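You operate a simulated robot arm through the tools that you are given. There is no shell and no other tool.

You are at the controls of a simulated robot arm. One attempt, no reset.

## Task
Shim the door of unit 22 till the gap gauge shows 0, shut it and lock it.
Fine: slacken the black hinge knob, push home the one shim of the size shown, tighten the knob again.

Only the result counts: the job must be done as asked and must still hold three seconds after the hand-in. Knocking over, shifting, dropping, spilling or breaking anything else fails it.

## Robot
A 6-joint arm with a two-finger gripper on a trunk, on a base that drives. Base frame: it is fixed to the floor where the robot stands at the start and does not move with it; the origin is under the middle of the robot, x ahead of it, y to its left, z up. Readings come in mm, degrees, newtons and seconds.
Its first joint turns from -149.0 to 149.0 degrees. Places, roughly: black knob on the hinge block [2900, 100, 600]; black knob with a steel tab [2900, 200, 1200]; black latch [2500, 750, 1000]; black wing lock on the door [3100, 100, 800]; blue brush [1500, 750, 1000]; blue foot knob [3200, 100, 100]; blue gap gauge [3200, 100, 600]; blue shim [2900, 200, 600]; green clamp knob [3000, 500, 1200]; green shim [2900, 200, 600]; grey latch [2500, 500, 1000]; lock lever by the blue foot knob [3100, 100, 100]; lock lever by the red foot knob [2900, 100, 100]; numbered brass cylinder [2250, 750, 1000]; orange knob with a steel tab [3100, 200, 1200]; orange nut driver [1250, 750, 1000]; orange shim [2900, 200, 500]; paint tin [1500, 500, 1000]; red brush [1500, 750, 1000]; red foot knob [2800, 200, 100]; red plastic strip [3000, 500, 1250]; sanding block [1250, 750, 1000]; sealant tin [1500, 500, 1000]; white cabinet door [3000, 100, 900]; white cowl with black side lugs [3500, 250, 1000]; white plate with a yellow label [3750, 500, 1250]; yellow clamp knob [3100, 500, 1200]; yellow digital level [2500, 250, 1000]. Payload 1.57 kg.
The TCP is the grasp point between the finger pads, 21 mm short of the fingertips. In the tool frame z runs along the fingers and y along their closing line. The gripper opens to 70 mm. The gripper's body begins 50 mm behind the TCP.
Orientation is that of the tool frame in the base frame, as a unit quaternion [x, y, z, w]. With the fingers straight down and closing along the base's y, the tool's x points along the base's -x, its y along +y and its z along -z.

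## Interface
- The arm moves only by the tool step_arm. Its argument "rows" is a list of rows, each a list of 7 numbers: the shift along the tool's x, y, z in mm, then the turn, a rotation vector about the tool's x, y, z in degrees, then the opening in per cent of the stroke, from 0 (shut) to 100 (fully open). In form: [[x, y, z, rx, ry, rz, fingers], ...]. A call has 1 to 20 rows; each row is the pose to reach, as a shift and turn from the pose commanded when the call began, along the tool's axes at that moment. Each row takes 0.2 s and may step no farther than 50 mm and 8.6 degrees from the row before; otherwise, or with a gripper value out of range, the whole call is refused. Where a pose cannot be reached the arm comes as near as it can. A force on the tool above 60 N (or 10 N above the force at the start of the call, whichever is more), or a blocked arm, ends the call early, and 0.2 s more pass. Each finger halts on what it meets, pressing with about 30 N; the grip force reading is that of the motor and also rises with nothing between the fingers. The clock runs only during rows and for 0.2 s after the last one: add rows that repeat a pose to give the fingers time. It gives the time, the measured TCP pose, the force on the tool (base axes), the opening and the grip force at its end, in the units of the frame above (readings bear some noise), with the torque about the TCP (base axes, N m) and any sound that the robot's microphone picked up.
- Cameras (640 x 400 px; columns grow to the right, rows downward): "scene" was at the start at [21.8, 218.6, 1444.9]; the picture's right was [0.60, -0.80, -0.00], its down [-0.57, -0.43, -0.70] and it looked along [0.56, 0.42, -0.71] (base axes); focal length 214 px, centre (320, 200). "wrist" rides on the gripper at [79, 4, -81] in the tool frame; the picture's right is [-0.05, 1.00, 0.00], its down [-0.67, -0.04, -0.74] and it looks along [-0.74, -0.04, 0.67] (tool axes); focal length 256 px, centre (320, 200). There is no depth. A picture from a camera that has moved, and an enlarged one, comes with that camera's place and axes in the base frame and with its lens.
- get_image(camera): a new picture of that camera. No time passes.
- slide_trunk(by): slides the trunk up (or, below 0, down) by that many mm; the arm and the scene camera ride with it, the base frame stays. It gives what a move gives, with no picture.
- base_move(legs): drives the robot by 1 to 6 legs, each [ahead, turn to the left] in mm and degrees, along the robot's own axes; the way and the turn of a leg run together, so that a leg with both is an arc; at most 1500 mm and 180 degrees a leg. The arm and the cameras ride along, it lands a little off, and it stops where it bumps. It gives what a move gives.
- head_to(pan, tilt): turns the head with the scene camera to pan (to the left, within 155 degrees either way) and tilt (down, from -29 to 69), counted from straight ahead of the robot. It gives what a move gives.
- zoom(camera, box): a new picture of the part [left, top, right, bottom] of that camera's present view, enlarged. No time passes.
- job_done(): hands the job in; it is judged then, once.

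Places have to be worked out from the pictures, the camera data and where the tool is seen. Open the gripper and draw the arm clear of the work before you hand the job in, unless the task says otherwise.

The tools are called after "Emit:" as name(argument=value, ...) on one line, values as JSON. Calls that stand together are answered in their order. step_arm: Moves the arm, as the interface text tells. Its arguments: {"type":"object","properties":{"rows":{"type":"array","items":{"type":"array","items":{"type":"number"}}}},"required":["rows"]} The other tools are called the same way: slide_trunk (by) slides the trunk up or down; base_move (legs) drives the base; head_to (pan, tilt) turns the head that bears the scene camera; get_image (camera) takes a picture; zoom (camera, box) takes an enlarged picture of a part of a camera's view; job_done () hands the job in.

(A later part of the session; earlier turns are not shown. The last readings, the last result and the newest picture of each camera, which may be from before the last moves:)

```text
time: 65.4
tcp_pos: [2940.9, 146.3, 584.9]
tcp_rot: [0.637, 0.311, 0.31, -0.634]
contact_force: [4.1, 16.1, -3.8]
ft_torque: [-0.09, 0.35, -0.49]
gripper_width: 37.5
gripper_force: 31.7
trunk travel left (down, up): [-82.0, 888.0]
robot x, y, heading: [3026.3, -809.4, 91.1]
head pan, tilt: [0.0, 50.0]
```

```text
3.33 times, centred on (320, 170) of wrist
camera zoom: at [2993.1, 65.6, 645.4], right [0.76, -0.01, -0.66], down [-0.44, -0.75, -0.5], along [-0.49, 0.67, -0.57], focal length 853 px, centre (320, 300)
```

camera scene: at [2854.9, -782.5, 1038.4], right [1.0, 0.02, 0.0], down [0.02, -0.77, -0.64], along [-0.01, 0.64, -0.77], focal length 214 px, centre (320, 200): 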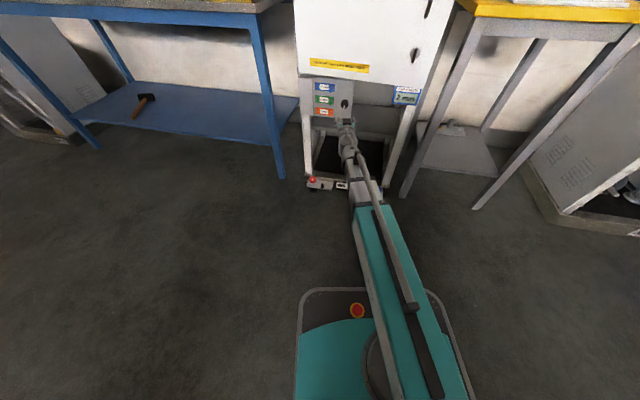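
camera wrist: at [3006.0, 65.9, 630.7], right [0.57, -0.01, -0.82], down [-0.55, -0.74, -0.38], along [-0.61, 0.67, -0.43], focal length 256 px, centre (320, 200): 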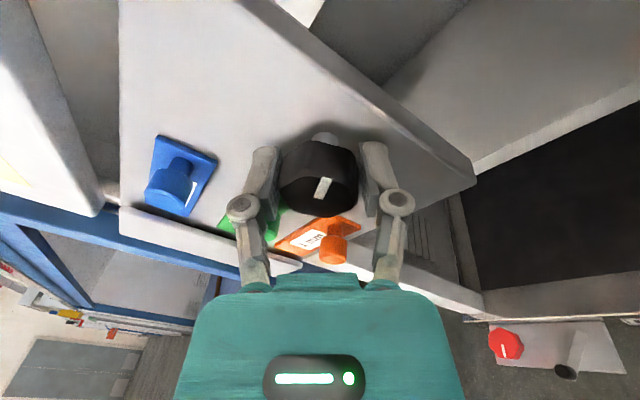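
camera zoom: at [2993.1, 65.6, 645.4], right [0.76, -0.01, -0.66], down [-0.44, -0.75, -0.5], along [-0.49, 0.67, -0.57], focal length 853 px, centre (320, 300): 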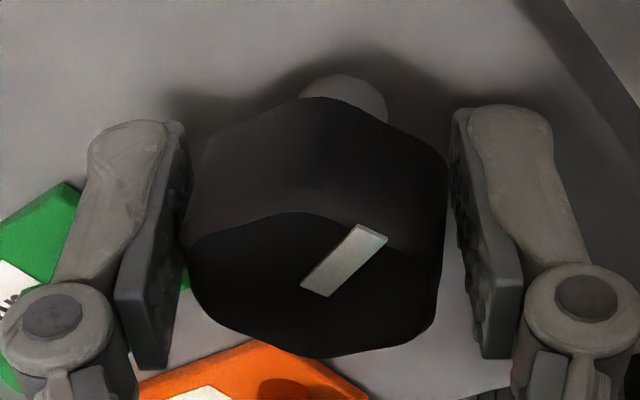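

The pointer now stays put while the fingers slip: the knob has reached its slack stop, roughly 105–110° from where it began. I'll release, retreat straight back, and roll the gripper back.

Emit:
step_arm(rows=[[0, 0, 0, 0, 0, 0, 40], [0, 0, 0, 0, 0, 0, 70], [0, 0, 0, 0, 0, 0, 85], [0, 0, -20, 0, 0, 0, 85], [0, 0, -50, 0, 0, 0, 85], [0, 0, -90, 0, 0, 0, 85], [0, 0, -120, 0, 0, 0, 85]])

Emit:
step_arm(rows=[[0, 0, 0, 0, 0, 8.3, 85], [0, 0, 0, 0, 0, 16.6, 85], [0, 0, 0, 0, 0, 24.9, 85], [0, 0, 0, 0, 0, 33.2, 85], [0, 0, 0, 0, 0, 41.5, 85], [0, 0, 0, 0, 0, 49.8, 85], [0, 0, 0, 0, 0, 58.1, 85], [0, 0, 0, 0, 0, 66.4, 85], [0, 0, 0, 0, 0, 74.7, 85], [0, 0, 0, 0, 0, 83, 85], [0, 0, 0, 0, 0, 91.3, 85], [0, 0, 0, 0, 0, 99.6, 85], [0, 0, 0, 0, 0, 107.9, 85], [0, 0, 0, 0, 0, 116.2, 85], [0, 0, 0, 0, 0, 124.5, 85], [0, 0, 0, 0, 0, 132.8, 85], [0, 0, 0, 0, 0, 141.1, 85], [0, 0, 0, 0, 0, 142, 85]])

Emit:
get_image(camera="wrist")

Emit:
zoom(camera="scene", box=[290, 70, 430, 157])

```text
time: 67.0
tcp_pos: [2939.3, 26.1, 584.7]
tcp_rot: [0.637, 0.309, 0.31, -0.634]
contact_force: [-0.1, 0.2, 0.1]
ft_torque: [-0.02, 0.02, 0.0]
gripper_width: 59.6
gripper_force: 0.0
trunk travel left (down, up): [-82.0, 888.0]
robot x, y, heading: [3022.4, -812.5, 91.6]
head pan, tilt: [0.0, 50.0]
```

```text
time: 70.8
tcp_pos: [2939.6, 26.1, 585.9]
tcp_rot: [-0.499, 0.502, 0.499, 0.5]
contact_force: [0.0, -0.8, 0.1]
ft_torque: [0.03, -0.01, -0.02]
gripper_width: 59.4
gripper_force: 0.0
trunk travel left (down, up): [-82.0, 888.0]
robot x, y, heading: [3022.3, -810.5, 91.0]
head pan, tilt: [0.0, 50.0]
```

```text
taken
camera wrist: at [2935.7, -55.5, 507.0], right [-1.0, 0.0, 0.06], down [0.03, -0.74, 0.67], along [0.04, 0.67, 0.74], focal length 256 px, centre (320, 200)
```

wrist: 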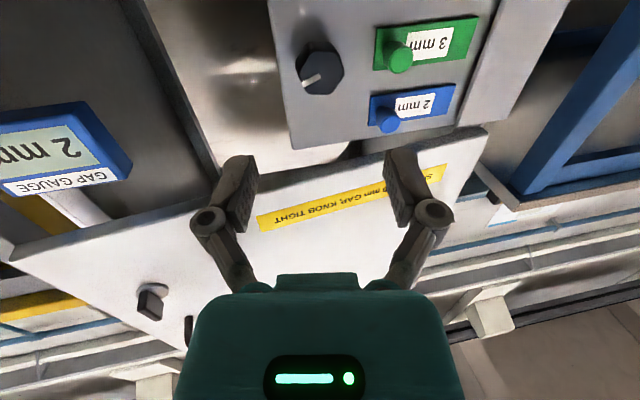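

```text
4.57 times, centred on (360, 114) of scene
camera zoom: at [2854.9, -782.6, 1063.4], right [1.0, 0.02, 0.0], down [0.02, -0.77, -0.64], along [-0.01, 0.64, -0.77], focal length 980 px, centre (137, 595)
```

zoom: 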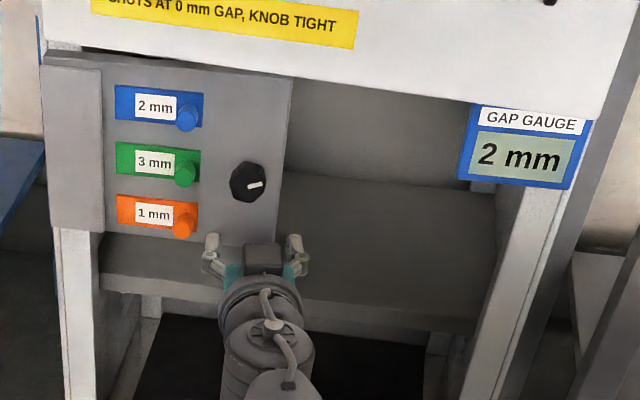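

The knob pointer is now turned to the right (slack). Next the blue shim: I'll raise the trunk 53 mm to its level (z≈639) and move in front of its peg (x≈2878) for a closer look.

Emit:
slide_trunk(by=53)

Emit:
step_arm(rows=[[0, 20, 10, 0, 0, 0, 75], [0, 40, 20, 0, 0, 0, 65], [0, 61, 40, 0, 0, 0, 60], [0, 61, 60, 0, 0, 0, 60], [0, 61, 60, 0, 0, 0, 60]])

Emit:
get_image(camera="wrist")

Emit:
zoom(camera="scene", box=[290, 70, 370, 120])

```text
time: 71.8
tcp_pos: [2941.0, 26.7, 639.6]
tcp_rot: [-0.5, 0.501, 0.499, 0.5]
contact_force: [-0.1, -0.3, -0.2]
ft_torque: [0.0, -0.04, -0.01]
gripper_width: 59.6
gripper_force: 0.1
trunk travel left (down, up): [-135.0, 835.0]
robot x, y, heading: [3026.8, -809.7, 91.3]
head pan, tilt: [0.0, 50.0]
```

```text
time: 73.0
tcp_pos: [2879.6, 84.9, 639.1]
tcp_rot: [-0.501, 0.501, 0.499, 0.499]
contact_force: [-0.3, 0.1, 0.4]
ft_torque: [0.02, -0.02, 0.0]
gripper_width: 41.8
gripper_force: 0.1
trunk travel left (down, up): [-135.0, 835.0]
robot x, y, heading: [3024.5, -807.1, 91.0]
head pan, tilt: [0.0, 50.0]
```

```text
taken
camera wrist: at [2876.2, 3.7, 559.9], right [-1.0, 0.0, 0.05], down [0.03, -0.74, 0.67], along [0.04, 0.67, 0.74], focal length 256 px, centre (320, 200)
```

wrist: 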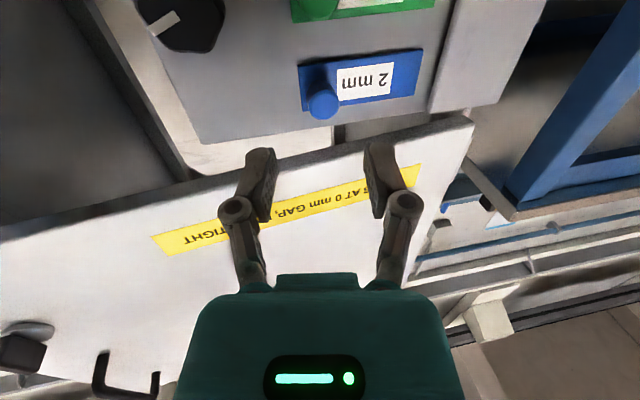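

```text
8.00 times, centred on (330, 95) of scene
camera zoom: at [2854.9, -782.5, 1116.4], right [1.0, 0.02, 0.0], down [0.02, -0.77, -0.64], along [-0.01, 0.64, -0.77], focal length 1716 px, centre (240, 1040)
```

zoom: 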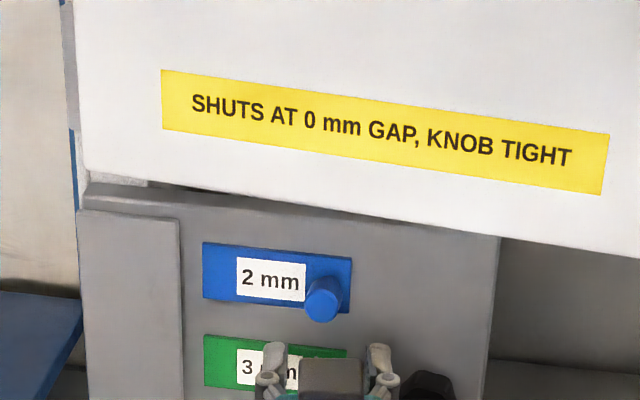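

Emit:
zoom(camera="wrist", box=[280, 30, 480, 140])

```text
3.20 times, centred on (380, 85) of wrist
camera zoom: at [2876.2, 3.7, 559.9], right [-1.0, 0.0, 0.05], down [0.03, -0.74, 0.67], along [0.04, 0.67, 0.74], focal length 819 px, centre (128, 568)
```

zoom: 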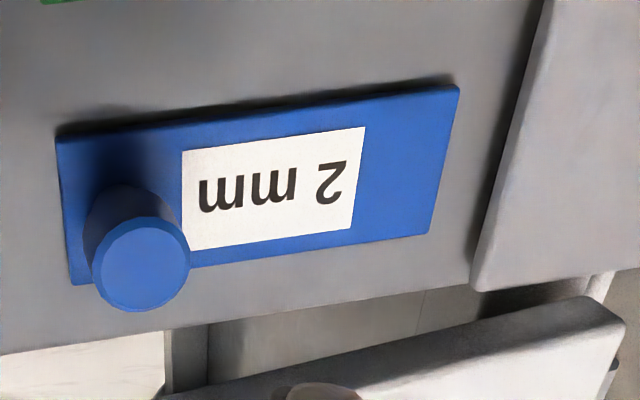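

The seam beside the raised hinge leaf on the left indicates that the shim slides to the left (–x), under the leaf. I'll advance around the peg (to y≈150) and watch the force.

Emit:
step_arm(rows=[[0, 0.5, 20, 0, 0, 0, 60], [0, 0.5, 40, 0, 0, 0, 60], [0, 0.5, 50, 0, 0, 0, 60], [0, 0.5, 58, 0, 0, 0, 60], [0, 0.5, 64, 0, 0, 0, 60], [0, 0.5, 64, 0, 0, 0, 60]])

Emit:
get_image(camera="wrist")

```text
time: 74.3
tcp_pos: [2879.9, 149.3, 638.0]
tcp_rot: [-0.5, 0.502, 0.498, 0.5]
contact_force: [0.1, 0.3, -0.7]
ft_torque: [-0.01, 0.0, -0.01]
gripper_width: 42.0
gripper_force: 0.0
trunk travel left (down, up): [-135.0, 835.0]
robot x, y, heading: [3022.1, -807.7, 91.4]
head pan, tilt: [0.0, 50.0]
```

```text
taken
camera wrist: at [2875.3, 68.4, 559.8], right [-1.0, 0.0, 0.05], down [0.03, -0.74, 0.67], along [0.04, 0.67, 0.74], focal length 256 px, centre (320, 200)
```

wrist: 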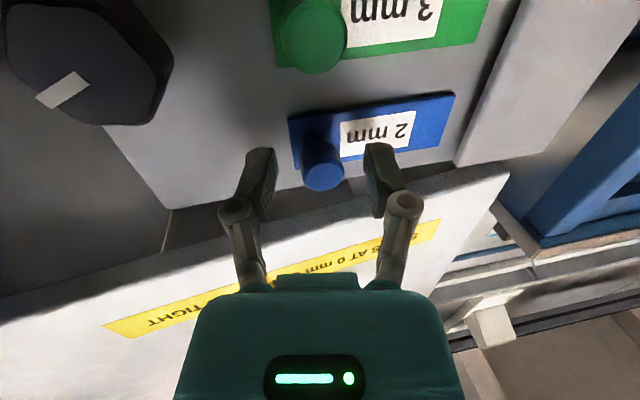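

The peg lies between the fingers with about 15 mm of overlap. I'll close on it.

Emit:
step_arm(rows=[[0, 0, 0, 0, 0, 0, 45], [0, 0, 0, 0, 0, 0, 30], [0, 0, 0, 0, 0, 0, 18], [0, 0, 0, 0, 0, 0, 10], [0, 0, 0, 0, 0, 0, 10]])

Emit:
get_image(camera="wrist")

```text
time: 75.5
tcp_pos: [2879.3, 149.8, 637.9]
tcp_rot: [-0.5, 0.502, 0.498, 0.5]
contact_force: [-1.9, -3.0, -1.9]
ft_torque: [-0.03, -0.03, -0.24]
gripper_width: 20.6
gripper_force: 32.1
trunk travel left (down, up): [-135.0, 835.0]
robot x, y, heading: [3021.1, -811.4, 91.4]
head pan, tilt: [0.0, 50.0]
```

```text
taken
camera wrist: at [2875.2, 68.3, 559.8], right [-1.0, 0.0, 0.05], down [0.03, -0.74, 0.67], along [0.04, 0.67, 0.74], focal length 256 px, centre (320, 200)
```

wrist: 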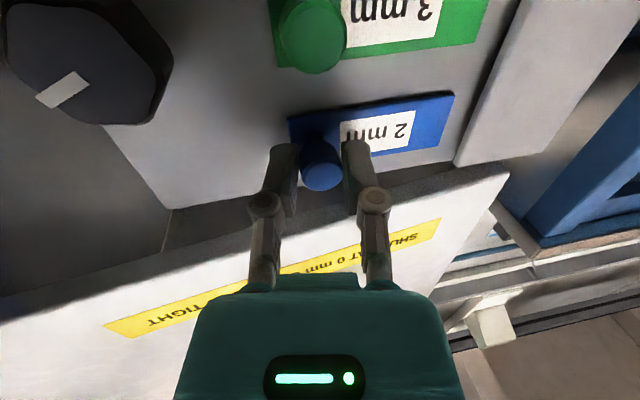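

Peg gripped (20.6 mm). I'll pull it toward –x in small steps and watch the reaction.

Emit:
step_arm(rows=[[0, 3, 0, 0, 0, 0, 10], [0, 6, 0, 0, 0, 0, 10], [0, 9, 0, 0, 0, 0, 10], [0, 12, 0, 0, 0, 0, 10], [0, 12, 0, 0, 0, 0, 10]])

Emit:
get_image(camera="wrist")

```text
time: 76.8
tcp_pos: [2867.1, 152.7, 638.9]
tcp_rot: [-0.5, 0.502, 0.497, 0.5]
contact_force: [6.3, 27.4, 11.9]
ft_torque: [0.1, 0.03, -0.28]
gripper_width: 20.3
gripper_force: 32.1
trunk travel left (down, up): [-135.0, 835.0]
robot x, y, heading: [3023.3, -810.4, 91.3]
head pan, tilt: [0.0, 50.0]
```

```text
taken
camera wrist: at [2863.2, 70.6, 559.8], right [-1.0, 0.0, 0.05], down [0.03, -0.74, 0.67], along [0.04, 0.67, 0.74], focal length 256 px, centre (320, 200)
```

wrist: 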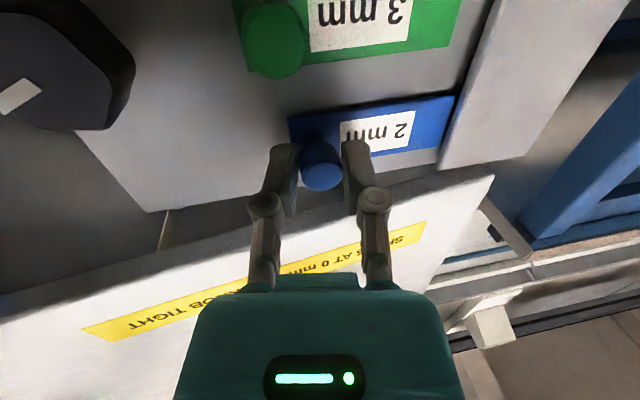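

The shim slid 12 mm, and the tool is being drawn toward +y (27 N), so I'll ease in +y by 3 mm to see whether the track slants inward.

Emit:
step_arm(rows=[[0, 0, 1.5, 0, 0, 0, 10], [0, 0, 3, 0, 0, 0, 10], [0, 0, 3, 0, 0, 0, 10]])

```text
time: 77.5
tcp_pos: [2864.7, 151.4, 638.9]
tcp_rot: [-0.501, 0.501, 0.499, 0.499]
contact_force: [2.6, 8.3, 3.7]
ft_torque: [0.06, -0.02, -0.25]
gripper_width: 20.7
gripper_force: 32.9
trunk travel left (down, up): [-135.0, 835.0]
robot x, y, heading: [3024.1, -811.3, 91.1]
head pan, tilt: [0.0, 50.0]
```

Easing in relieved the pull (8 N). I'll continue –x with a slight +y slant and keep watching.

Emit:
step_arm(rows=[[0, 3, 0.7, 0, 0, 0, 10], [0, 6, 1.4, 0, 0, 0, 10], [0, 9, 2, 0, 0, 0, 10], [0, 9, 2, 0, 0, 0, 10]])

Emit:
get_image(camera="wrist")

```text
time: 78.5
tcp_pos: [2855.3, 152.7, 638.3]
tcp_rot: [0.502, -0.501, -0.499, -0.499]
contact_force: [-2.7, -14.7, -8.0]
ft_torque: [-0.13, 0.02, -0.21]
gripper_width: 20.6
gripper_force: 31.5
trunk travel left (down, up): [-135.0, 835.0]
robot x, y, heading: [3022.5, -810.6, 91.2]
head pan, tilt: [0.0, 50.0]
```

```text
taken
camera wrist: at [2851.8, 72.9, 559.7], right [-1.0, 0.0, 0.05], down [0.03, -0.74, 0.67], along [0.04, 0.67, 0.74], focal length 256 px, centre (320, 200)
```

wrist: 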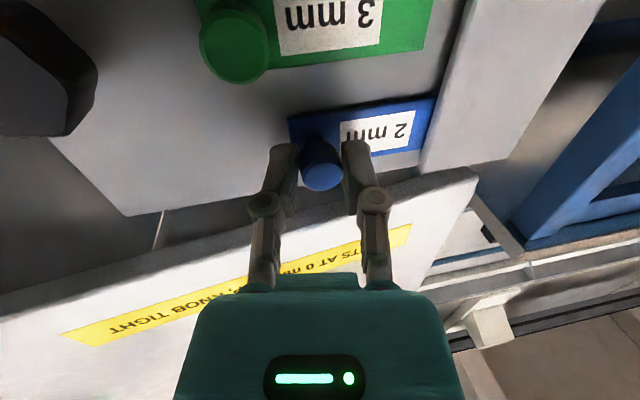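

The shim's left end is now passing under the hinge leaf, so the direction is right. I'll keep going along –x.

Emit:
step_arm(rows=[[0, 3, -1, 0, 0, 0, 10], [0, 6, -1, 0, 0, 0, 10], [0, 9, -1, 0, 0, 0, 10], [0, 12, -1, 0, 0, 0, 10], [0, 12, -1, 0, 0, 0, 10]])

Emit:
get_image(camera="wrist")

Emit:
zoom(camera="scene", box=[290, 70, 430, 157])

```text
time: 79.8
tcp_pos: [2846.0, 155.9, 638.3]
tcp_rot: [-0.499, 0.503, 0.497, 0.501]
contact_force: [5.6, 30.0, 11.2]
ft_torque: [0.14, -0.03, -0.28]
gripper_width: 20.6
gripper_force: 32.2
trunk travel left (down, up): [-135.0, 835.0]
robot x, y, heading: [3023.0, -809.4, 91.3]
head pan, tilt: [0.0, 50.0]
```

```text
taken
camera wrist: at [2841.9, 74.7, 559.7], right [-1.0, 0.0, 0.05], down [0.03, -0.74, 0.67], along [0.04, 0.67, 0.74], focal length 256 px, centre (320, 200)
```

wrist: 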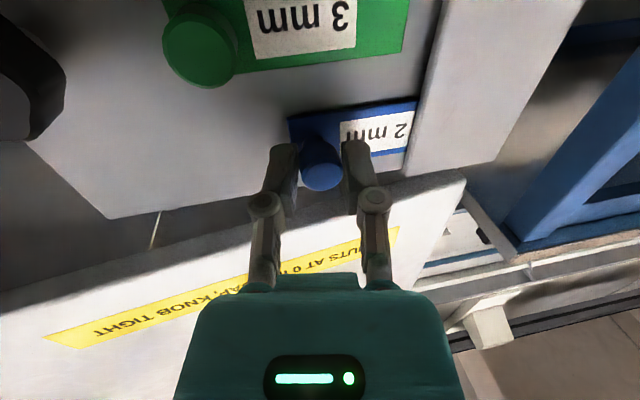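

```text
4.57 times, centred on (360, 114) of scene
camera zoom: at [2855.4, -782.0, 1116.6], right [1.0, 0.02, 0.0], down [0.02, -0.77, -0.64], along [-0.01, 0.64, -0.77], focal length 980 px, centre (137, 595)
```

zoom: 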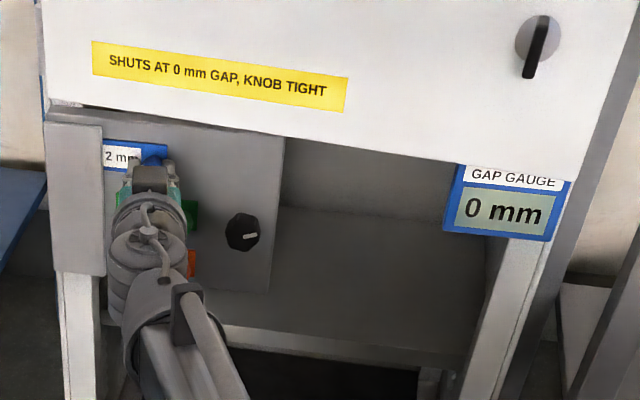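

The gauge now reads 0 mm. I'll ease in +y to relieve the pull and press a little further in –x to be sure the shim is fully home.

Emit:
step_arm(rows=[[0, 0, 2, 0, 0, 0, 10], [0, 0, 4, 0, 0, 0, 10], [0, 0, 4, 0, 0, 0, 10]])

Emit:
step_arm(rows=[[0, 2, 0, 0, 0, 0, 10], [0, 4, 0, 0, 0, 0, 10], [0, 4, 0, 0, 0, 0, 10]])

Emit:
get_image(camera="wrist")

```text
time: 80.5
tcp_pos: [2845.6, 155.9, 638.8]
tcp_rot: [0.502, -0.501, -0.499, -0.498]
contact_force: [-2.9, -14.5, -6.6]
ft_torque: [-0.13, 0.0, -0.2]
gripper_width: 20.6
gripper_force: 32.0
trunk travel left (down, up): [-135.0, 835.0]
robot x, y, heading: [3022.0, -810.1, 91.4]
head pan, tilt: [0.0, 50.0]
```

```text
time: 81.3
tcp_pos: [2843.0, 157.7, 640.0]
tcp_rot: [-0.5, 0.502, 0.498, 0.499]
contact_force: [14.3, -19.3, -11.6]
ft_torque: [-0.11, 0.02, -0.49]
gripper_width: 20.1
gripper_force: 32.3
trunk travel left (down, up): [-135.0, 835.0]
robot x, y, heading: [3021.4, -814.2, 91.6]
head pan, tilt: [0.0, 50.0]
```

```text
taken
camera wrist: at [2839.3, 76.2, 560.0], right [-1.0, 0.01, 0.05], down [0.03, -0.74, 0.67], along [0.04, 0.67, 0.74], focal length 256 px, centre (320, 200)
```

wrist: 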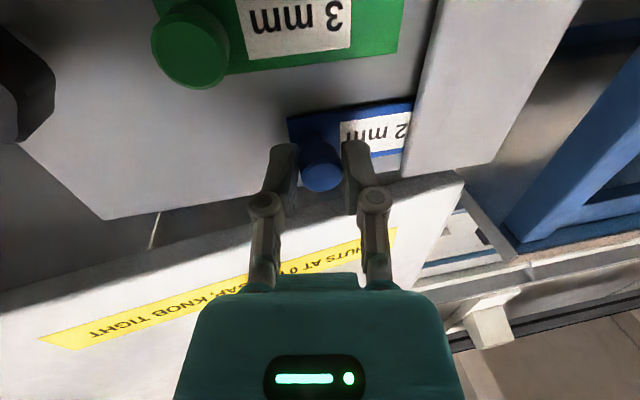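

Resistance in x is starting (14 N). I'll press another 5 mm to confirm the stop.

Emit:
step_arm(rows=[[0, 2, -2, 0, 0, 0, 10], [0, 5, -2, 0, 0, 0, 10], [0, 5, -2, 0, 0, 0, 10]])

```text
time: 82.2
tcp_pos: [2841.4, 157.8, 639.0]
tcp_rot: [-0.497, 0.505, 0.495, 0.503]
contact_force: [40.7, 24.1, 9.4]
ft_torque: [0.18, -0.05, -0.62]
gripper_width: 20.3
gripper_force: 32.1
trunk travel left (down, up): [-135.0, 835.0]
robot x, y, heading: [3025.1, -805.3, 91.4]
head pan, tilt: [0.0, 50.0]
```

A firm stop (41 N): the shim is home at x≈2842. I'll relieve the push, open the fingers and retreat straight back.

Emit:
step_arm(rows=[[0, -3, 1, 0, 0, 0, 10], [0, -6, 1, 0, 0, 0, 10], [0, -6, 1, 0, 0, 0, 35], [0, -6, 1, 0, 0, 0, 55], [0, -6, 1, 0, 0, 0, 60], [0, -6, -15, 0, 0, 0, 60], [0, -6, -40, 0, 0, 0, 60], [0, -6, -80, 0, 0, 0, 60], [0, -6, -120, 0, 0, 0, 60]])

Emit:
get_image(camera="wrist")

Emit:
zoom(camera="scene", box=[290, 70, 430, 157])

```text
time: 84.2
tcp_pos: [2841.5, 36.7, 639.8]
tcp_rot: [-0.499, 0.501, 0.499, 0.501]
contact_force: [0.9, -0.2, -0.5]
ft_torque: [0.03, 0.02, -0.01]
gripper_width: 42.0
gripper_force: 0.0
trunk travel left (down, up): [-135.0, 835.0]
robot x, y, heading: [3023.7, -807.2, 90.9]
head pan, tilt: [0.0, 50.0]
```

```text
taken
camera wrist: at [2838.2, -44.3, 560.0], right [-1.0, 0.0, 0.05], down [0.03, -0.74, 0.67], along [0.04, 0.67, 0.74], focal length 256 px, centre (320, 200)
```

wrist: 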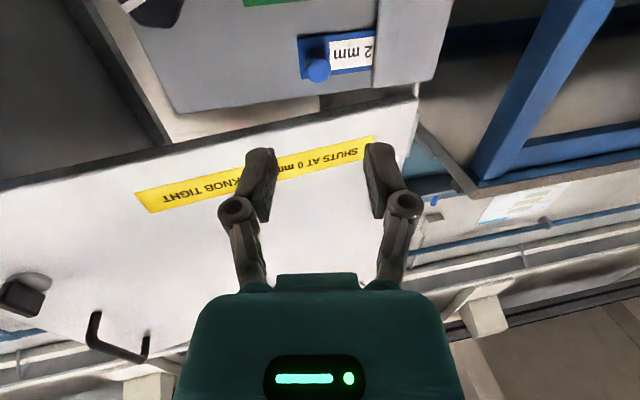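

```text
4.57 times, centred on (360, 114) of scene
camera zoom: at [2854.9, -782.3, 1116.4], right [1.0, 0.02, 0.0], down [0.02, -0.77, -0.64], along [-0.01, 0.64, -0.77], focal length 980 px, centre (137, 595)
```

zoom: 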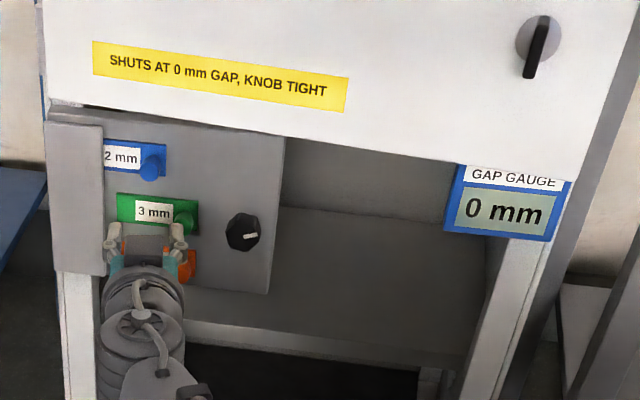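

Gauge at 0, shim seated. Now back to the knob: lower the trunk 53 mm, move to x≈2940 and roll the gripper –126° to grip the knob on its flats.

Emit:
slide_trunk(by=-53)

Emit:
step_arm(rows=[[0, -25, 0, 0, 0, 0, 70], [0, -50, 0, 0, 0, 0, 80], [0, -75, 0, 0, 0, 0, 80], [0, -98, 0, 0, 0, 0, 80], [0, -98, 0, 0, 0, 0, 80]])

Emit:
step_arm(rows=[[0, 0, 0, 0, 0, -8.4, 80], [0, 0, 0, 0, 0, -16.8, 80], [0, 0, 0, 0, 0, -25.2, 80], [0, 0, 0, 0, 0, -33.6, 80], [0, 0, 0, 0, 0, -42, 80], [0, 0, 0, 0, 0, -50.4, 80], [0, 0, 0, 0, 0, -58.8, 80], [0, 0, 0, 0, 0, -67.2, 80], [0, 0, 0, 0, 0, -75.6, 80], [0, 0, 0, 0, 0, -84, 80], [0, 0, 0, 0, 0, -92.4, 80], [0, 0, 0, 0, 0, -100.8, 80], [0, 0, 0, 0, 0, -109.2, 80], [0, 0, 0, 0, 0, -117.6, 80], [0, 0, 0, 0, 0, -126, 80], [0, 0, 0, 0, 0, -126, 80]])

Emit:
get_image(camera="wrist")

```text
time: 85.1
tcp_pos: [2842.8, 38.4, 586.6]
tcp_rot: [-0.5, 0.502, 0.498, 0.5]
contact_force: [-0.7, -0.2, 0.4]
ft_torque: [0.03, -0.02, -0.01]
gripper_width: 41.9
gripper_force: 0.0
trunk travel left (down, up): [-82.0, 888.0]
robot x, y, heading: [3023.9, -811.5, 91.3]
head pan, tilt: [0.0, 50.0]
```

```text
time: 86.3
tcp_pos: [2940.9, 37.0, 586.1]
tcp_rot: [-0.499, 0.501, 0.498, 0.501]
contact_force: [0.5, 0.1, 1.0]
ft_torque: [0.0, -0.01, 0.02]
gripper_width: 56.0
gripper_force: 0.0
trunk travel left (down, up): [-82.0, 888.0]
robot x, y, heading: [3024.6, -811.5, 91.3]
head pan, tilt: [0.0, 50.0]
```

```text
time: 89.7
tcp_pos: [2940.9, 36.6, 586.7]
tcp_rot: [0.673, 0.219, 0.22, -0.671]
contact_force: [0.4, 0.5, 1.0]
ft_torque: [-0.03, 0.01, 0.03]
gripper_width: 56.1
gripper_force: 0.0
trunk travel left (down, up): [-82.0, 888.0]
robot x, y, heading: [3022.4, -811.1, 91.4]
head pan, tilt: [0.0, 50.0]
```

```text
taken
camera wrist: at [3007.1, -44.0, 629.8], right [0.55, 0.0, -0.84], down [-0.56, -0.74, -0.36], along [-0.62, 0.67, -0.41], focal length 256 px, centre (320, 200)
```

wrist: 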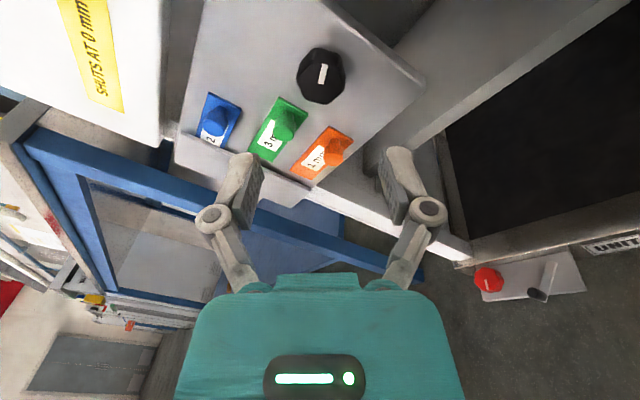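

The knob is centred between the fingers. I'll advance to y≈146 and close.

Emit:
step_arm(rows=[[0, 0, 35, 0, 0, 0, 80], [0, 0, 70, 0, 0, 0, 80], [0, 0, 90, 0, 0, 0, 80], [0, 0, 102, 0, 0, 0, 80], [0, 0, 109, 0, 0, 0, 80], [0, 0, 109, 0, 0, 0, 80]])

Emit:
step_arm(rows=[[0, 0, 0, 0, 0, 0, 65], [0, 0, 0, 0, 0, 0, 50], [0, 0, 0, 0, 0, 0, 35], [0, 0, 0, 0, 0, 0, 20], [0, 0, 0, 0, 0, 0, 12], [0, 0, 0, 0, 0, 0, 12]])

Emit:
get_image(camera="wrist")

```text
time: 91.1
tcp_pos: [2942.9, 145.3, 586.2]
tcp_rot: [0.674, 0.218, 0.218, -0.671]
contact_force: [0.3, 0.1, -0.7]
ft_torque: [-0.04, -0.01, -0.02]
gripper_width: 56.1
gripper_force: 0.1
trunk travel left (down, up): [-82.0, 888.0]
robot x, y, heading: [3024.9, -805.9, 91.5]
head pan, tilt: [0.0, 50.0]
```

```text
time: 92.5
tcp_pos: [2942.5, 146.4, 585.2]
tcp_rot: [0.674, 0.217, 0.219, -0.672]
contact_force: [-0.6, 0.7, 3.1]
ft_torque: [-0.51, 0.14, -0.14]
gripper_width: 35.9
gripper_force: 32.3
trunk travel left (down, up): [-82.0, 888.0]
robot x, y, heading: [3024.4, -812.1, 91.2]
head pan, tilt: [0.0, 50.0]
```

```text
taken
camera wrist: at [3009.8, 64.7, 629.7], right [0.54, 0.0, -0.84], down [-0.56, -0.74, -0.36], along [-0.62, 0.67, -0.41], focal length 256 px, centre (320, 200)
```

wrist: 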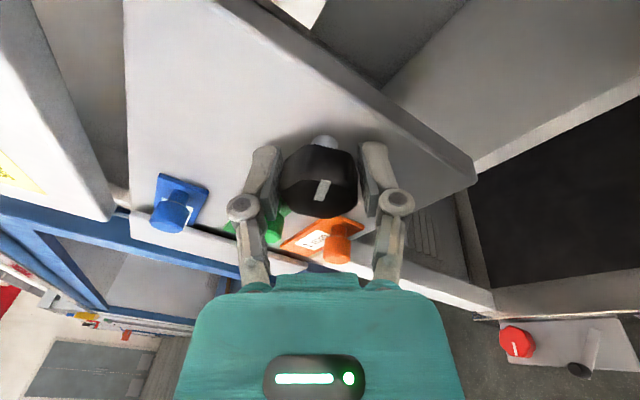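

Knob gripped at 35.9 mm. I'll turn it clockwise (+rz) toward tight, 104° for a start.

Emit:
step_arm(rows=[[0, 0, 0, 0, 0, 7, 12], [0, 0, 0, 0, 0, 14, 12], [0, 0, 0, 0, 0, 21, 12], [0, 0, 0, 0, 0, 28, 12], [0, 0, 0, 0, 0, 35, 12], [0, 0, 0, 0, 0, 42, 12], [0, 0, 0, 0, 0, 49, 12], [0, 0, 0, 0, 0, 56, 12], [0, 0, 0, 0, 0, 63, 12], [0, 0, 0, 0, 0, 70, 12], [0, 0, 0, 0, 0, 77, 12], [0, 0, 0, 0, 0, 84, 12], [0, 0, 0, 0, 0, 91, 12], [0, 0, 0, 0, 0, 98, 12], [0, 0, 0, 0, 0, 104, 12], [0, 0, 0, 0, 0, 104, 12]])

Emit:
zoom(camera="wrist", box=[220, 90, 420, 230])

```text
time: 95.9
tcp_pos: [2940.4, 146.6, 586.2]
tcp_rot: [0.586, -0.397, -0.394, -0.586]
contact_force: [-5.3, 1.5, -0.5]
ft_torque: [0.29, -0.02, -0.1]
gripper_width: 37.1
gripper_force: 31.8
trunk travel left (down, up): [-82.0, 888.0]
robot x, y, heading: [3026.3, -810.7, 91.3]
head pan, tilt: [0.0, 50.0]
```

```text
2.86 times, centred on (320, 160) of wrist
camera zoom: at [2966.1, 64.8, 511.0], right [-0.95, 0.0, -0.32], down [-0.22, -0.74, 0.63], along [-0.24, 0.67, 0.7], focal length 731 px, centre (320, 314)
```

zoom: 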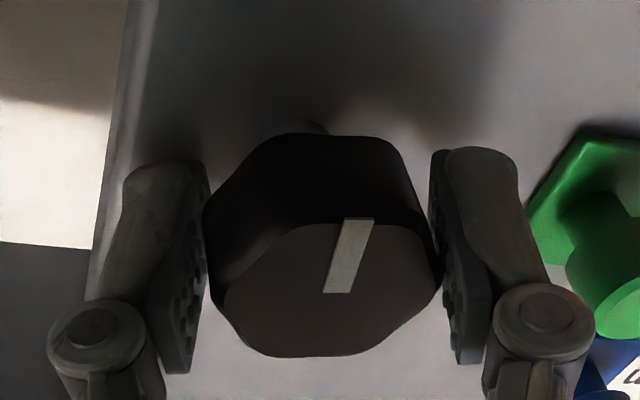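

The pointer is within about 10° of its original position. I'll keep turning clockwise until it stops.

Emit:
step_arm(rows=[[0, 0, 0, 0, 0, 6, 12], [0, 0, 0, 0, 0, 12, 12], [0, 0, 0, 0, 0, 18, 12], [0, 0, 0, 0, 0, 24, 12], [0, 0, 0, 0, 0, 24, 12]])

Emit:
zoom(camera="wrist", box=[220, 90, 420, 230])

Emit:
step_arm(rows=[[0, 0, 0, 0, 0, 6, 12], [0, 0, 0, 0, 0, 12, 12], [0, 0, 0, 0, 0, 18, 12], [0, 0, 0, 0, 0, 18, 12]])

Emit:
zoom(camera="wrist", box=[220, 90, 420, 230])

```text
time: 97.1
tcp_pos: [2939.1, 146.7, 587.5]
tcp_rot: [-0.49, 0.51, 0.507, 0.492]
contact_force: [7.4, 2.2, 2.1]
ft_torque: [-0.25, -0.32, -0.54]
gripper_width: 37.9
gripper_force: 31.7
trunk travel left (down, up): [-82.0, 888.0]
robot x, y, heading: [3027.6, -810.7, 91.2]
head pan, tilt: [0.0, 50.0]
```

```text
2.86 times, centred on (320, 160) of wrist
camera zoom: at [2933.6, 65.4, 507.5], right [-1.0, 0.01, 0.09], down [0.06, -0.74, 0.67], along [0.07, 0.67, 0.74], focal length 731 px, centre (320, 314)
```

zoom: 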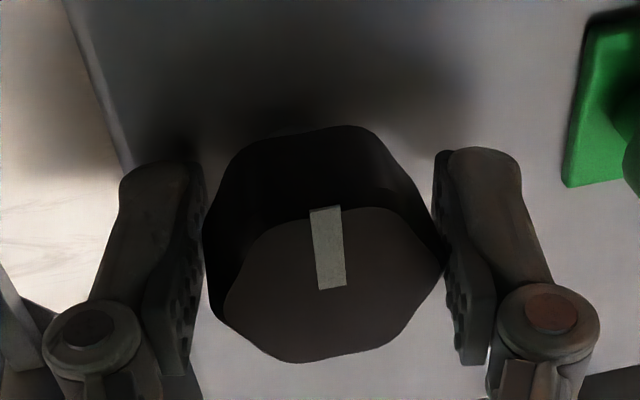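

```text
time: 98.1
tcp_pos: [2940.8, 146.6, 586.5]
tcp_rot: [-0.404, 0.581, 0.578, 0.405]
contact_force: [11.0, 2.6, 0.2]
ft_torque: [-0.15, -0.56, -0.51]
gripper_width: 37.2
gripper_force: 31.9
trunk travel left (down, up): [-82.0, 888.0]
robot x, y, heading: [3023.9, -809.5, 91.6]
head pan, tilt: [0.0, 50.0]
```

```text
2.86 times, centred on (320, 160) of wrist
camera zoom: at [2910.0, 65.3, 513.2], right [-0.92, 0.0, 0.39], down [0.26, -0.74, 0.62], along [0.29, 0.67, 0.68], focal length 731 px, centre (320, 314)
```

zoom: 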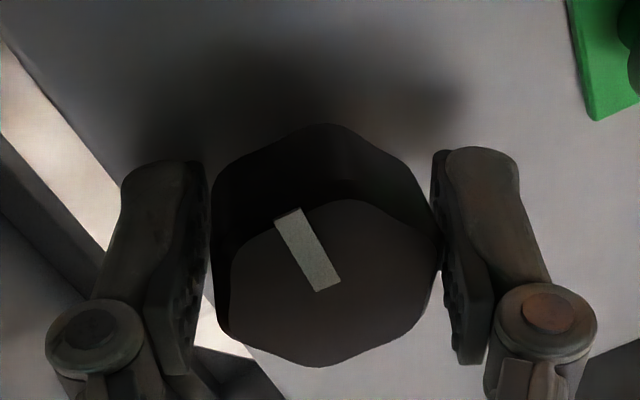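

The pointer stays at straight down while the fingers slip, as it was at the start: the knob is tight against its stop. I'll release, retreat, and roll back.

Emit:
step_arm(rows=[[0, 0, 0, 0, 0, 0, 40], [0, 0, 0, 0, 0, 0, 70], [0, 0, 0, 0, 0, 0, 82], [0, 0, -20, 0, 0, 0, 82], [0, 0, -60, 0, 0, 0, 82], [0, 0, -100, 0, 0, 0, 82], [0, 0, -140, 0, 0, -7, 82], [0, 0, -170, 0, 0, -14, 82], [0, 0, -200, 0, 0, -20, 82], [0, 0, -200, 0, 0, -20, 82]])

Emit:
zoom(camera="scene", box=[290, 0, 450, 140])

Emit:
get_image(camera="wrist")

```text
time: 100.3
tcp_pos: [2937.8, -55.1, 585.9]
tcp_rot: [-0.5, 0.501, 0.498, 0.5]
contact_force: [0.0, 0.4, 0.6]
ft_torque: [-0.01, -0.01, -0.01]
gripper_width: 57.6
gripper_force: 0.0
trunk travel left (down, up): [-82.0, 888.0]
robot x, y, heading: [3024.0, -810.5, 91.1]
head pan, tilt: [0.0, 50.0]
```

```text
2.86 times, centred on (370, 70) of scene
camera zoom: at [2854.9, -782.6, 1063.4], right [1.0, 0.02, 0.0], down [0.02, -0.77, -0.64], along [-0.01, 0.64, -0.77], focal length 613 px, centre (177, 571)
```

zoom: 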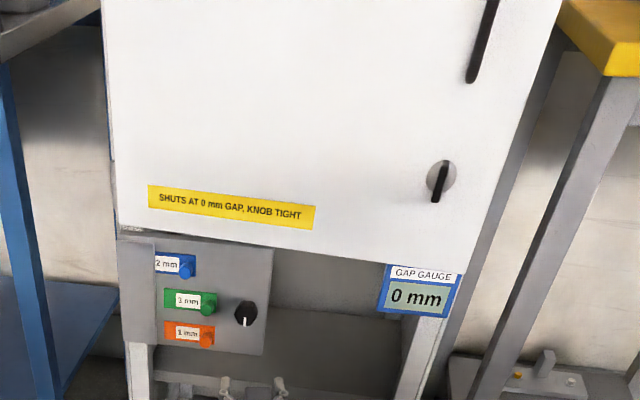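

```text
taken
camera wrist: at [2934.5, -137.5, 507.0], right [-1.0, 0.0, 0.05], down [0.03, -0.74, 0.67], along [0.04, 0.67, 0.74], focal length 256 px, centre (320, 200)
```

wrist: 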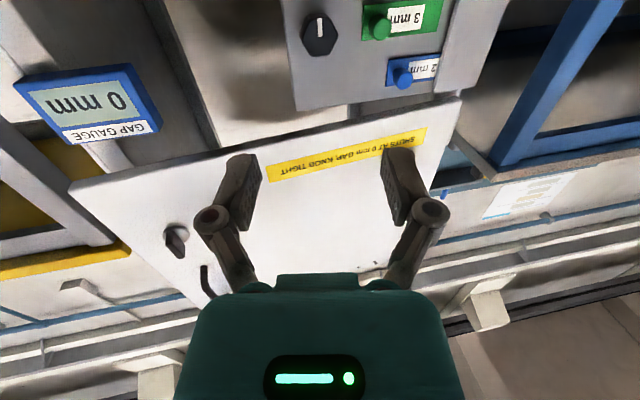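

Still 0 mm and tight. Next I'll shut the door by pushing near its free edge (about x=3180, z=850, between wing lock and handle) with closed fingers; first the trunk up 264 mm and the arm across, clear of the door.

Emit:
slide_trunk(by=264)

Emit:
step_arm(rows=[[0, -30, -10, 0, 0, 0, 60], [0, -60, -15, 0, 0, 0, 40], [0, -90, -15, 0, 0, 0, 20], [0, -120, -15, 0, 0, 0, 0], [0, -150, -15, 0, 0, 0, 0], [0, -180, -15, 0, 0, 0, 0], [0, -210, -15, 0, 0, 0, 0], [0, -240, -15, 0, 0, 0, 0], [0, -240, -15, 0, 0, 0, 0]])

Emit:
head_to(pan=-15, tilt=35)

Emit:
get_image(camera="scene")

Emit:
get_image(camera="wrist")

```text
time: 103.0
tcp_pos: [2938.2, -56.3, 849.9]
tcp_rot: [-0.5, 0.501, 0.499, 0.5]
contact_force: [-0.1, -0.7, 0.1]
ft_torque: [-0.01, -0.02, 0.0]
gripper_width: 57.2
gripper_force: 0.1
trunk travel left (down, up): [-346.0, 624.0]
robot x, y, heading: [3021.3, -812.5, 91.0]
head pan, tilt: [0.0, 50.0]
```

```text
time: 105.0
tcp_pos: [3178.3, -71.0, 850.2]
tcp_rot: [0.501, -0.5, -0.5, -0.499]
contact_force: [0.2, -0.5, 0.0]
ft_torque: [0.03, 0.01, -0.02]
gripper_width: 0.0
gripper_force: 29.0
trunk travel left (down, up): [-346.0, 624.0]
robot x, y, heading: [3023.3, -808.5, 91.1]
head pan, tilt: [0.0, 50.0]
```

```text
time: 105.8
tcp_pos: [3177.5, -69.9, 849.4]
tcp_rot: [-0.5, 0.501, 0.499, 0.5]
contact_force: [0.5, 0.0, 0.1]
ft_torque: [-0.01, 0.0, 0.01]
gripper_width: 0.2
gripper_force: 28.4
trunk travel left (down, up): [-346.0, 624.0]
robot x, y, heading: [3022.8, -812.3, 91.1]
head pan, tilt: [-15.0, 35.0]
```

```text
taken
camera scene: at [2877.5, -774.0, 1349.0], right [0.97, -0.24, 0.0], down [-0.14, -0.56, -0.82], along [0.19, 0.8, -0.57], focal length 214 px, centre (320, 200)
```

scene: 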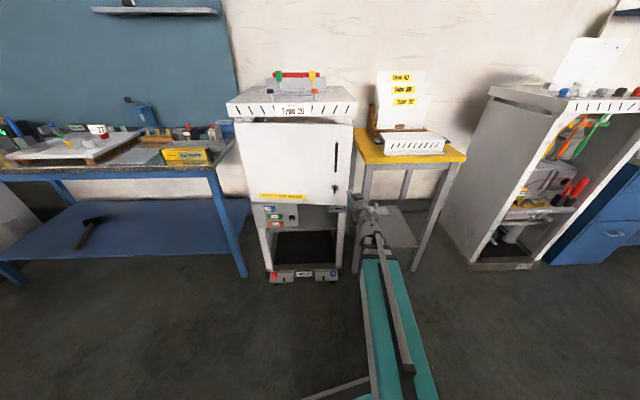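

```text
taken
camera wrist: at [3173.5, -151.8, 771.2], right [-1.0, 0.0, 0.05], down [0.03, -0.74, 0.67], along [0.04, 0.67, 0.74], focal length 256 px, centre (320, 200)
```

wrist: 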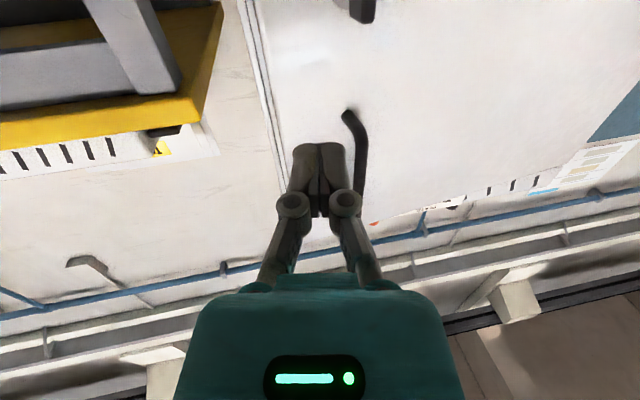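

The closed fingers aim between the wing lock/handle column and the door's edge. I'll advance to contact and push.

Emit:
step_arm(rows=[[0, 0, 30, 0, 0, 0, 0], [0, 0, 60, 0, 0, 0, 0], [0, 0, 90, 0, 0, 0, 0], [0, 0, 110, 0, 0, 0, 0], [0, 0, 120, 0, 0, 0, 0], [0, 0, 130, 0, 0, 0, 0], [0, 0, 140, 0, 0, 0, 0]])

Emit:
get_image(camera="wrist")

```text
time: 107.4
tcp_pos: [3179.6, 69.8, 850.8]
tcp_rot: [-0.5, 0.502, 0.498, 0.5]
contact_force: [-0.1, -0.2, -1.0]
ft_torque: [0.01, 0.0, 0.02]
gripper_width: 0.1
gripper_force: 28.4
trunk travel left (down, up): [-346.0, 624.0]
robot x, y, heading: [3022.3, -808.2, 91.4]
head pan, tilt: [-15.0, 35.0]
```

```text
taken
camera wrist: at [3175.9, -12.2, 771.0], right [-1.0, 0.0, 0.05], down [0.03, -0.74, 0.67], along [0.04, 0.67, 0.74], focal length 256 px, centre (320, 200)
```

wrist: 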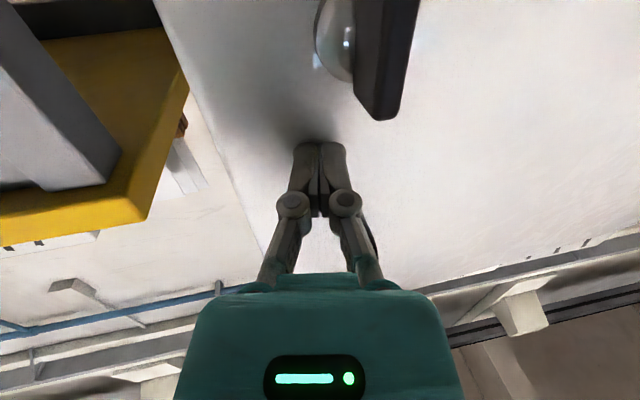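

No contact yet, but the shadow shows the door is near. I'll push on in smaller steps.

Emit:
step_arm(rows=[[0, 0, 8, 0, 0, 0, 0], [0, 0, 16, 0, 0, 0, 0], [0, 0, 24, 0, 0, 0, 0], [0, 0, 32, 0, 0, 0, 0], [0, 0, 40, 0, 0, 0, 0], [0, 0, 40, 0, 0, 0, 0]])

Emit:
get_image(camera="wrist")

Emit:
zoom(camera="scene", box=[220, 70, 400, 290])

```text
time: 108.5
tcp_pos: [3180.3, 98.1, 851.3]
tcp_rot: [-0.501, 0.501, 0.497, 0.5]
contact_force: [0.1, -11.8, -4.8]
ft_torque: [-0.03, 0.01, -0.09]
gripper_width: 0.1
gripper_force: 28.3
trunk travel left (down, up): [-346.0, 624.0]
robot x, y, heading: [3024.8, -812.1, 91.2]
head pan, tilt: [-15.0, 35.0]
stopped in row 5: the force on the tool passed its limit at 71 N (the readings are from after the stop); the commanded pose is now the measured one
```

```text
taken
camera wrist: at [3175.5, 16.8, 771.2], right [-1.0, 0.0, 0.05], down [0.03, -0.74, 0.67], along [0.04, 0.67, 0.74], focal length 256 px, centre (320, 200)
```

wrist: 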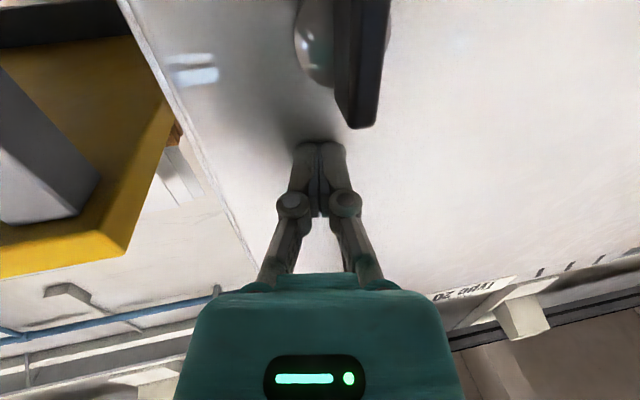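

```text
1.82 times, centred on (310, 180) of scene
camera zoom: at [2877.6, -774.7, 1349.2], right [0.97, -0.24, 0.0], down [-0.14, -0.56, -0.82], along [0.19, 0.8, -0.57], focal length 390 px, centre (338, 236)
```

zoom: 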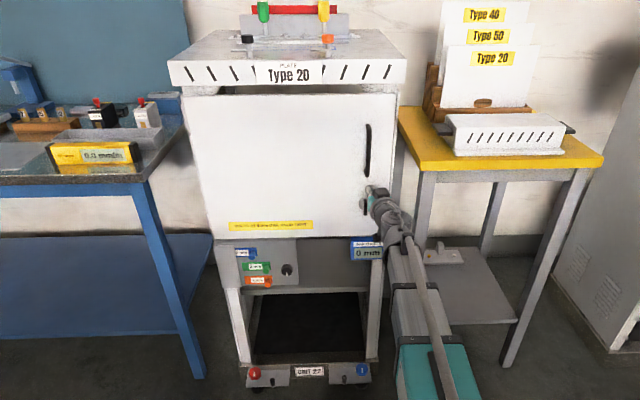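

It stopped at 71 N with the tips at y≈119. I'll check whether the door is actually shut.

Emit:
zoom(camera="scene", box=[300, 160, 370, 220])

Emit:
zoom(camera="scene", box=[220, 85, 370, 215])

```text
6.67 times, centred on (335, 190) of scene
camera zoom: at [2877.6, -774.7, 1349.2], right [0.97, -0.24, 0.0], down [-0.14, -0.56, -0.82], along [0.19, 0.8, -0.57], focal length 1430 px, centre (220, 267)
```

zoom: 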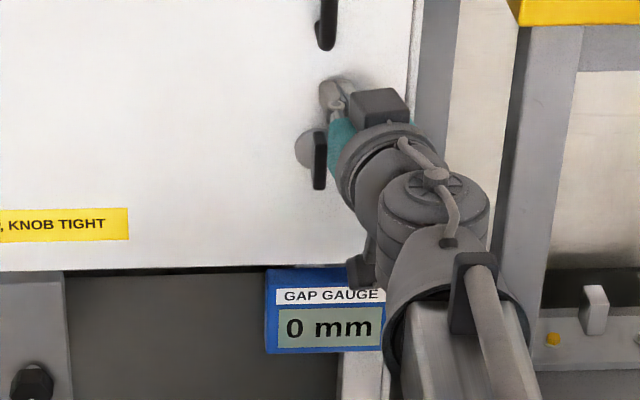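

```text
3.08 times, centred on (295, 150) of scene
camera zoom: at [2877.6, -774.7, 1349.2], right [0.97, -0.24, 0.0], down [-0.14, -0.56, -0.82], along [0.19, 0.8, -0.57], focal length 660 px, centre (397, 354)
```

zoom: 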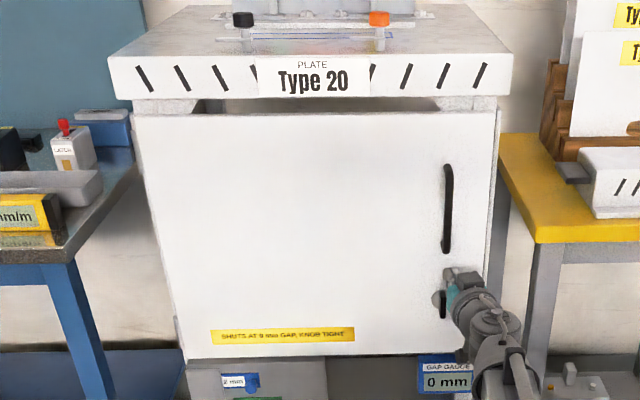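

The image geometry shows the whole unit is yawed about –11° (which also explains the shim's slanted track), and the door now lies parallel to the frame — shut against its stop. I'll back off to see whether it stays shut, turning the tool 11° to face the unit squarely.

Emit:
step_arm(rows=[[0, 0, -20, 0, 0, 0, 0], [0, 0, -50, 3, 0, 0, 20], [0, 0, -80, 6, 0, 0, 40], [0, 2, -110, 9, 0, 0, 60], [0, 5, -130, 11, 0, 0, 60], [0, 5, -130, 11, 0, 0, 60]])

Emit:
slide_trunk(by=-50)

Emit:
get_image(camera="wrist")

Emit:
zoom(camera="scene", box=[220, 85, 370, 215])

Emit:
zoom(camera="scene", box=[310, 140, 370, 200])

```text
time: 109.9
tcp_pos: [3172.4, -31.4, 849.9]
tcp_rot: [-0.452, 0.547, 0.446, 0.545]
contact_force: [0.4, -0.2, 0.4]
ft_torque: [0.0, -0.01, 0.01]
gripper_width: 42.1
gripper_force: 0.1
trunk travel left (down, up): [-346.0, 624.0]
robot x, y, heading: [3026.5, -810.5, 91.4]
head pan, tilt: [-15.0, 35.0]
```

```text
time: 110.8
tcp_pos: [3172.5, -31.4, 800.1]
tcp_rot: [-0.451, 0.548, 0.445, 0.546]
contact_force: [0.2, -0.4, 0.2]
ft_torque: [-0.02, 0.01, 0.01]
gripper_width: 41.9
gripper_force: 0.1
trunk travel left (down, up): [-296.0, 674.0]
robot x, y, heading: [3023.5, -809.8, 91.2]
head pan, tilt: [-15.0, 35.0]
```

```text
taken
camera wrist: at [3153.7, -110.1, 720.7], right [-0.98, 0.19, 0.05], down [-0.11, -0.73, 0.67], along [0.17, 0.65, 0.74], focal length 256 px, centre (320, 200)
```

wrist: 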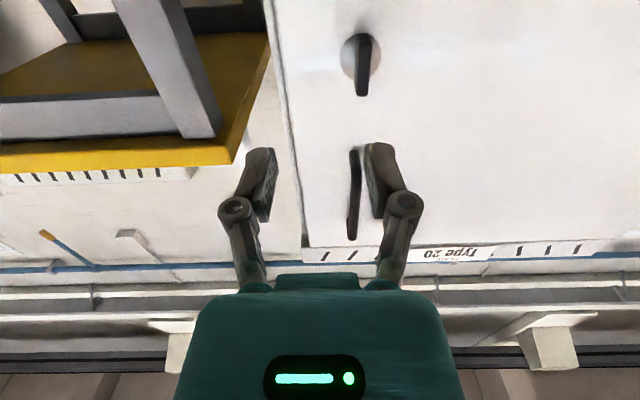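

```text
3.08 times, centred on (295, 150) of scene
camera zoom: at [2877.5, -774.2, 1299.1], right [0.97, -0.24, 0.0], down [-0.14, -0.56, -0.82], along [0.19, 0.8, -0.57], focal length 660 px, centre (397, 354)
```

zoom: 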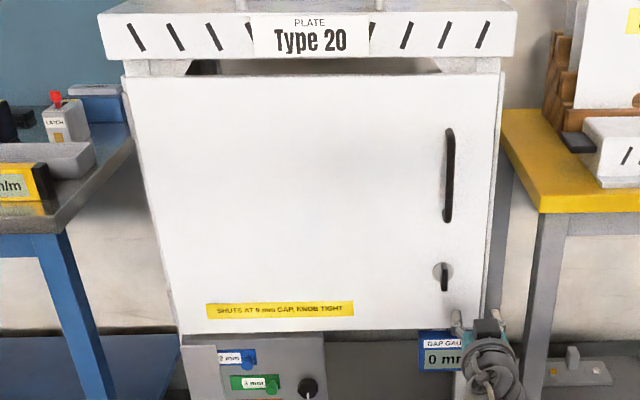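

```text
6.67 times, centred on (340, 170) of scene
camera zoom: at [2877.5, -774.2, 1299.1], right [0.97, -0.24, 0.0], down [-0.14, -0.56, -0.82], along [0.19, 0.8, -0.57], focal length 1430 px, centre (187, 400)
```

zoom: 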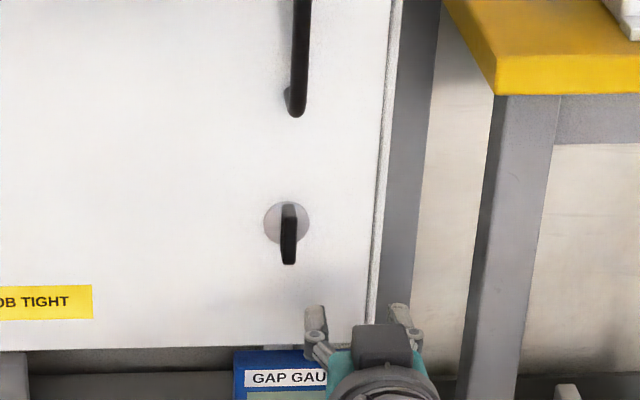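

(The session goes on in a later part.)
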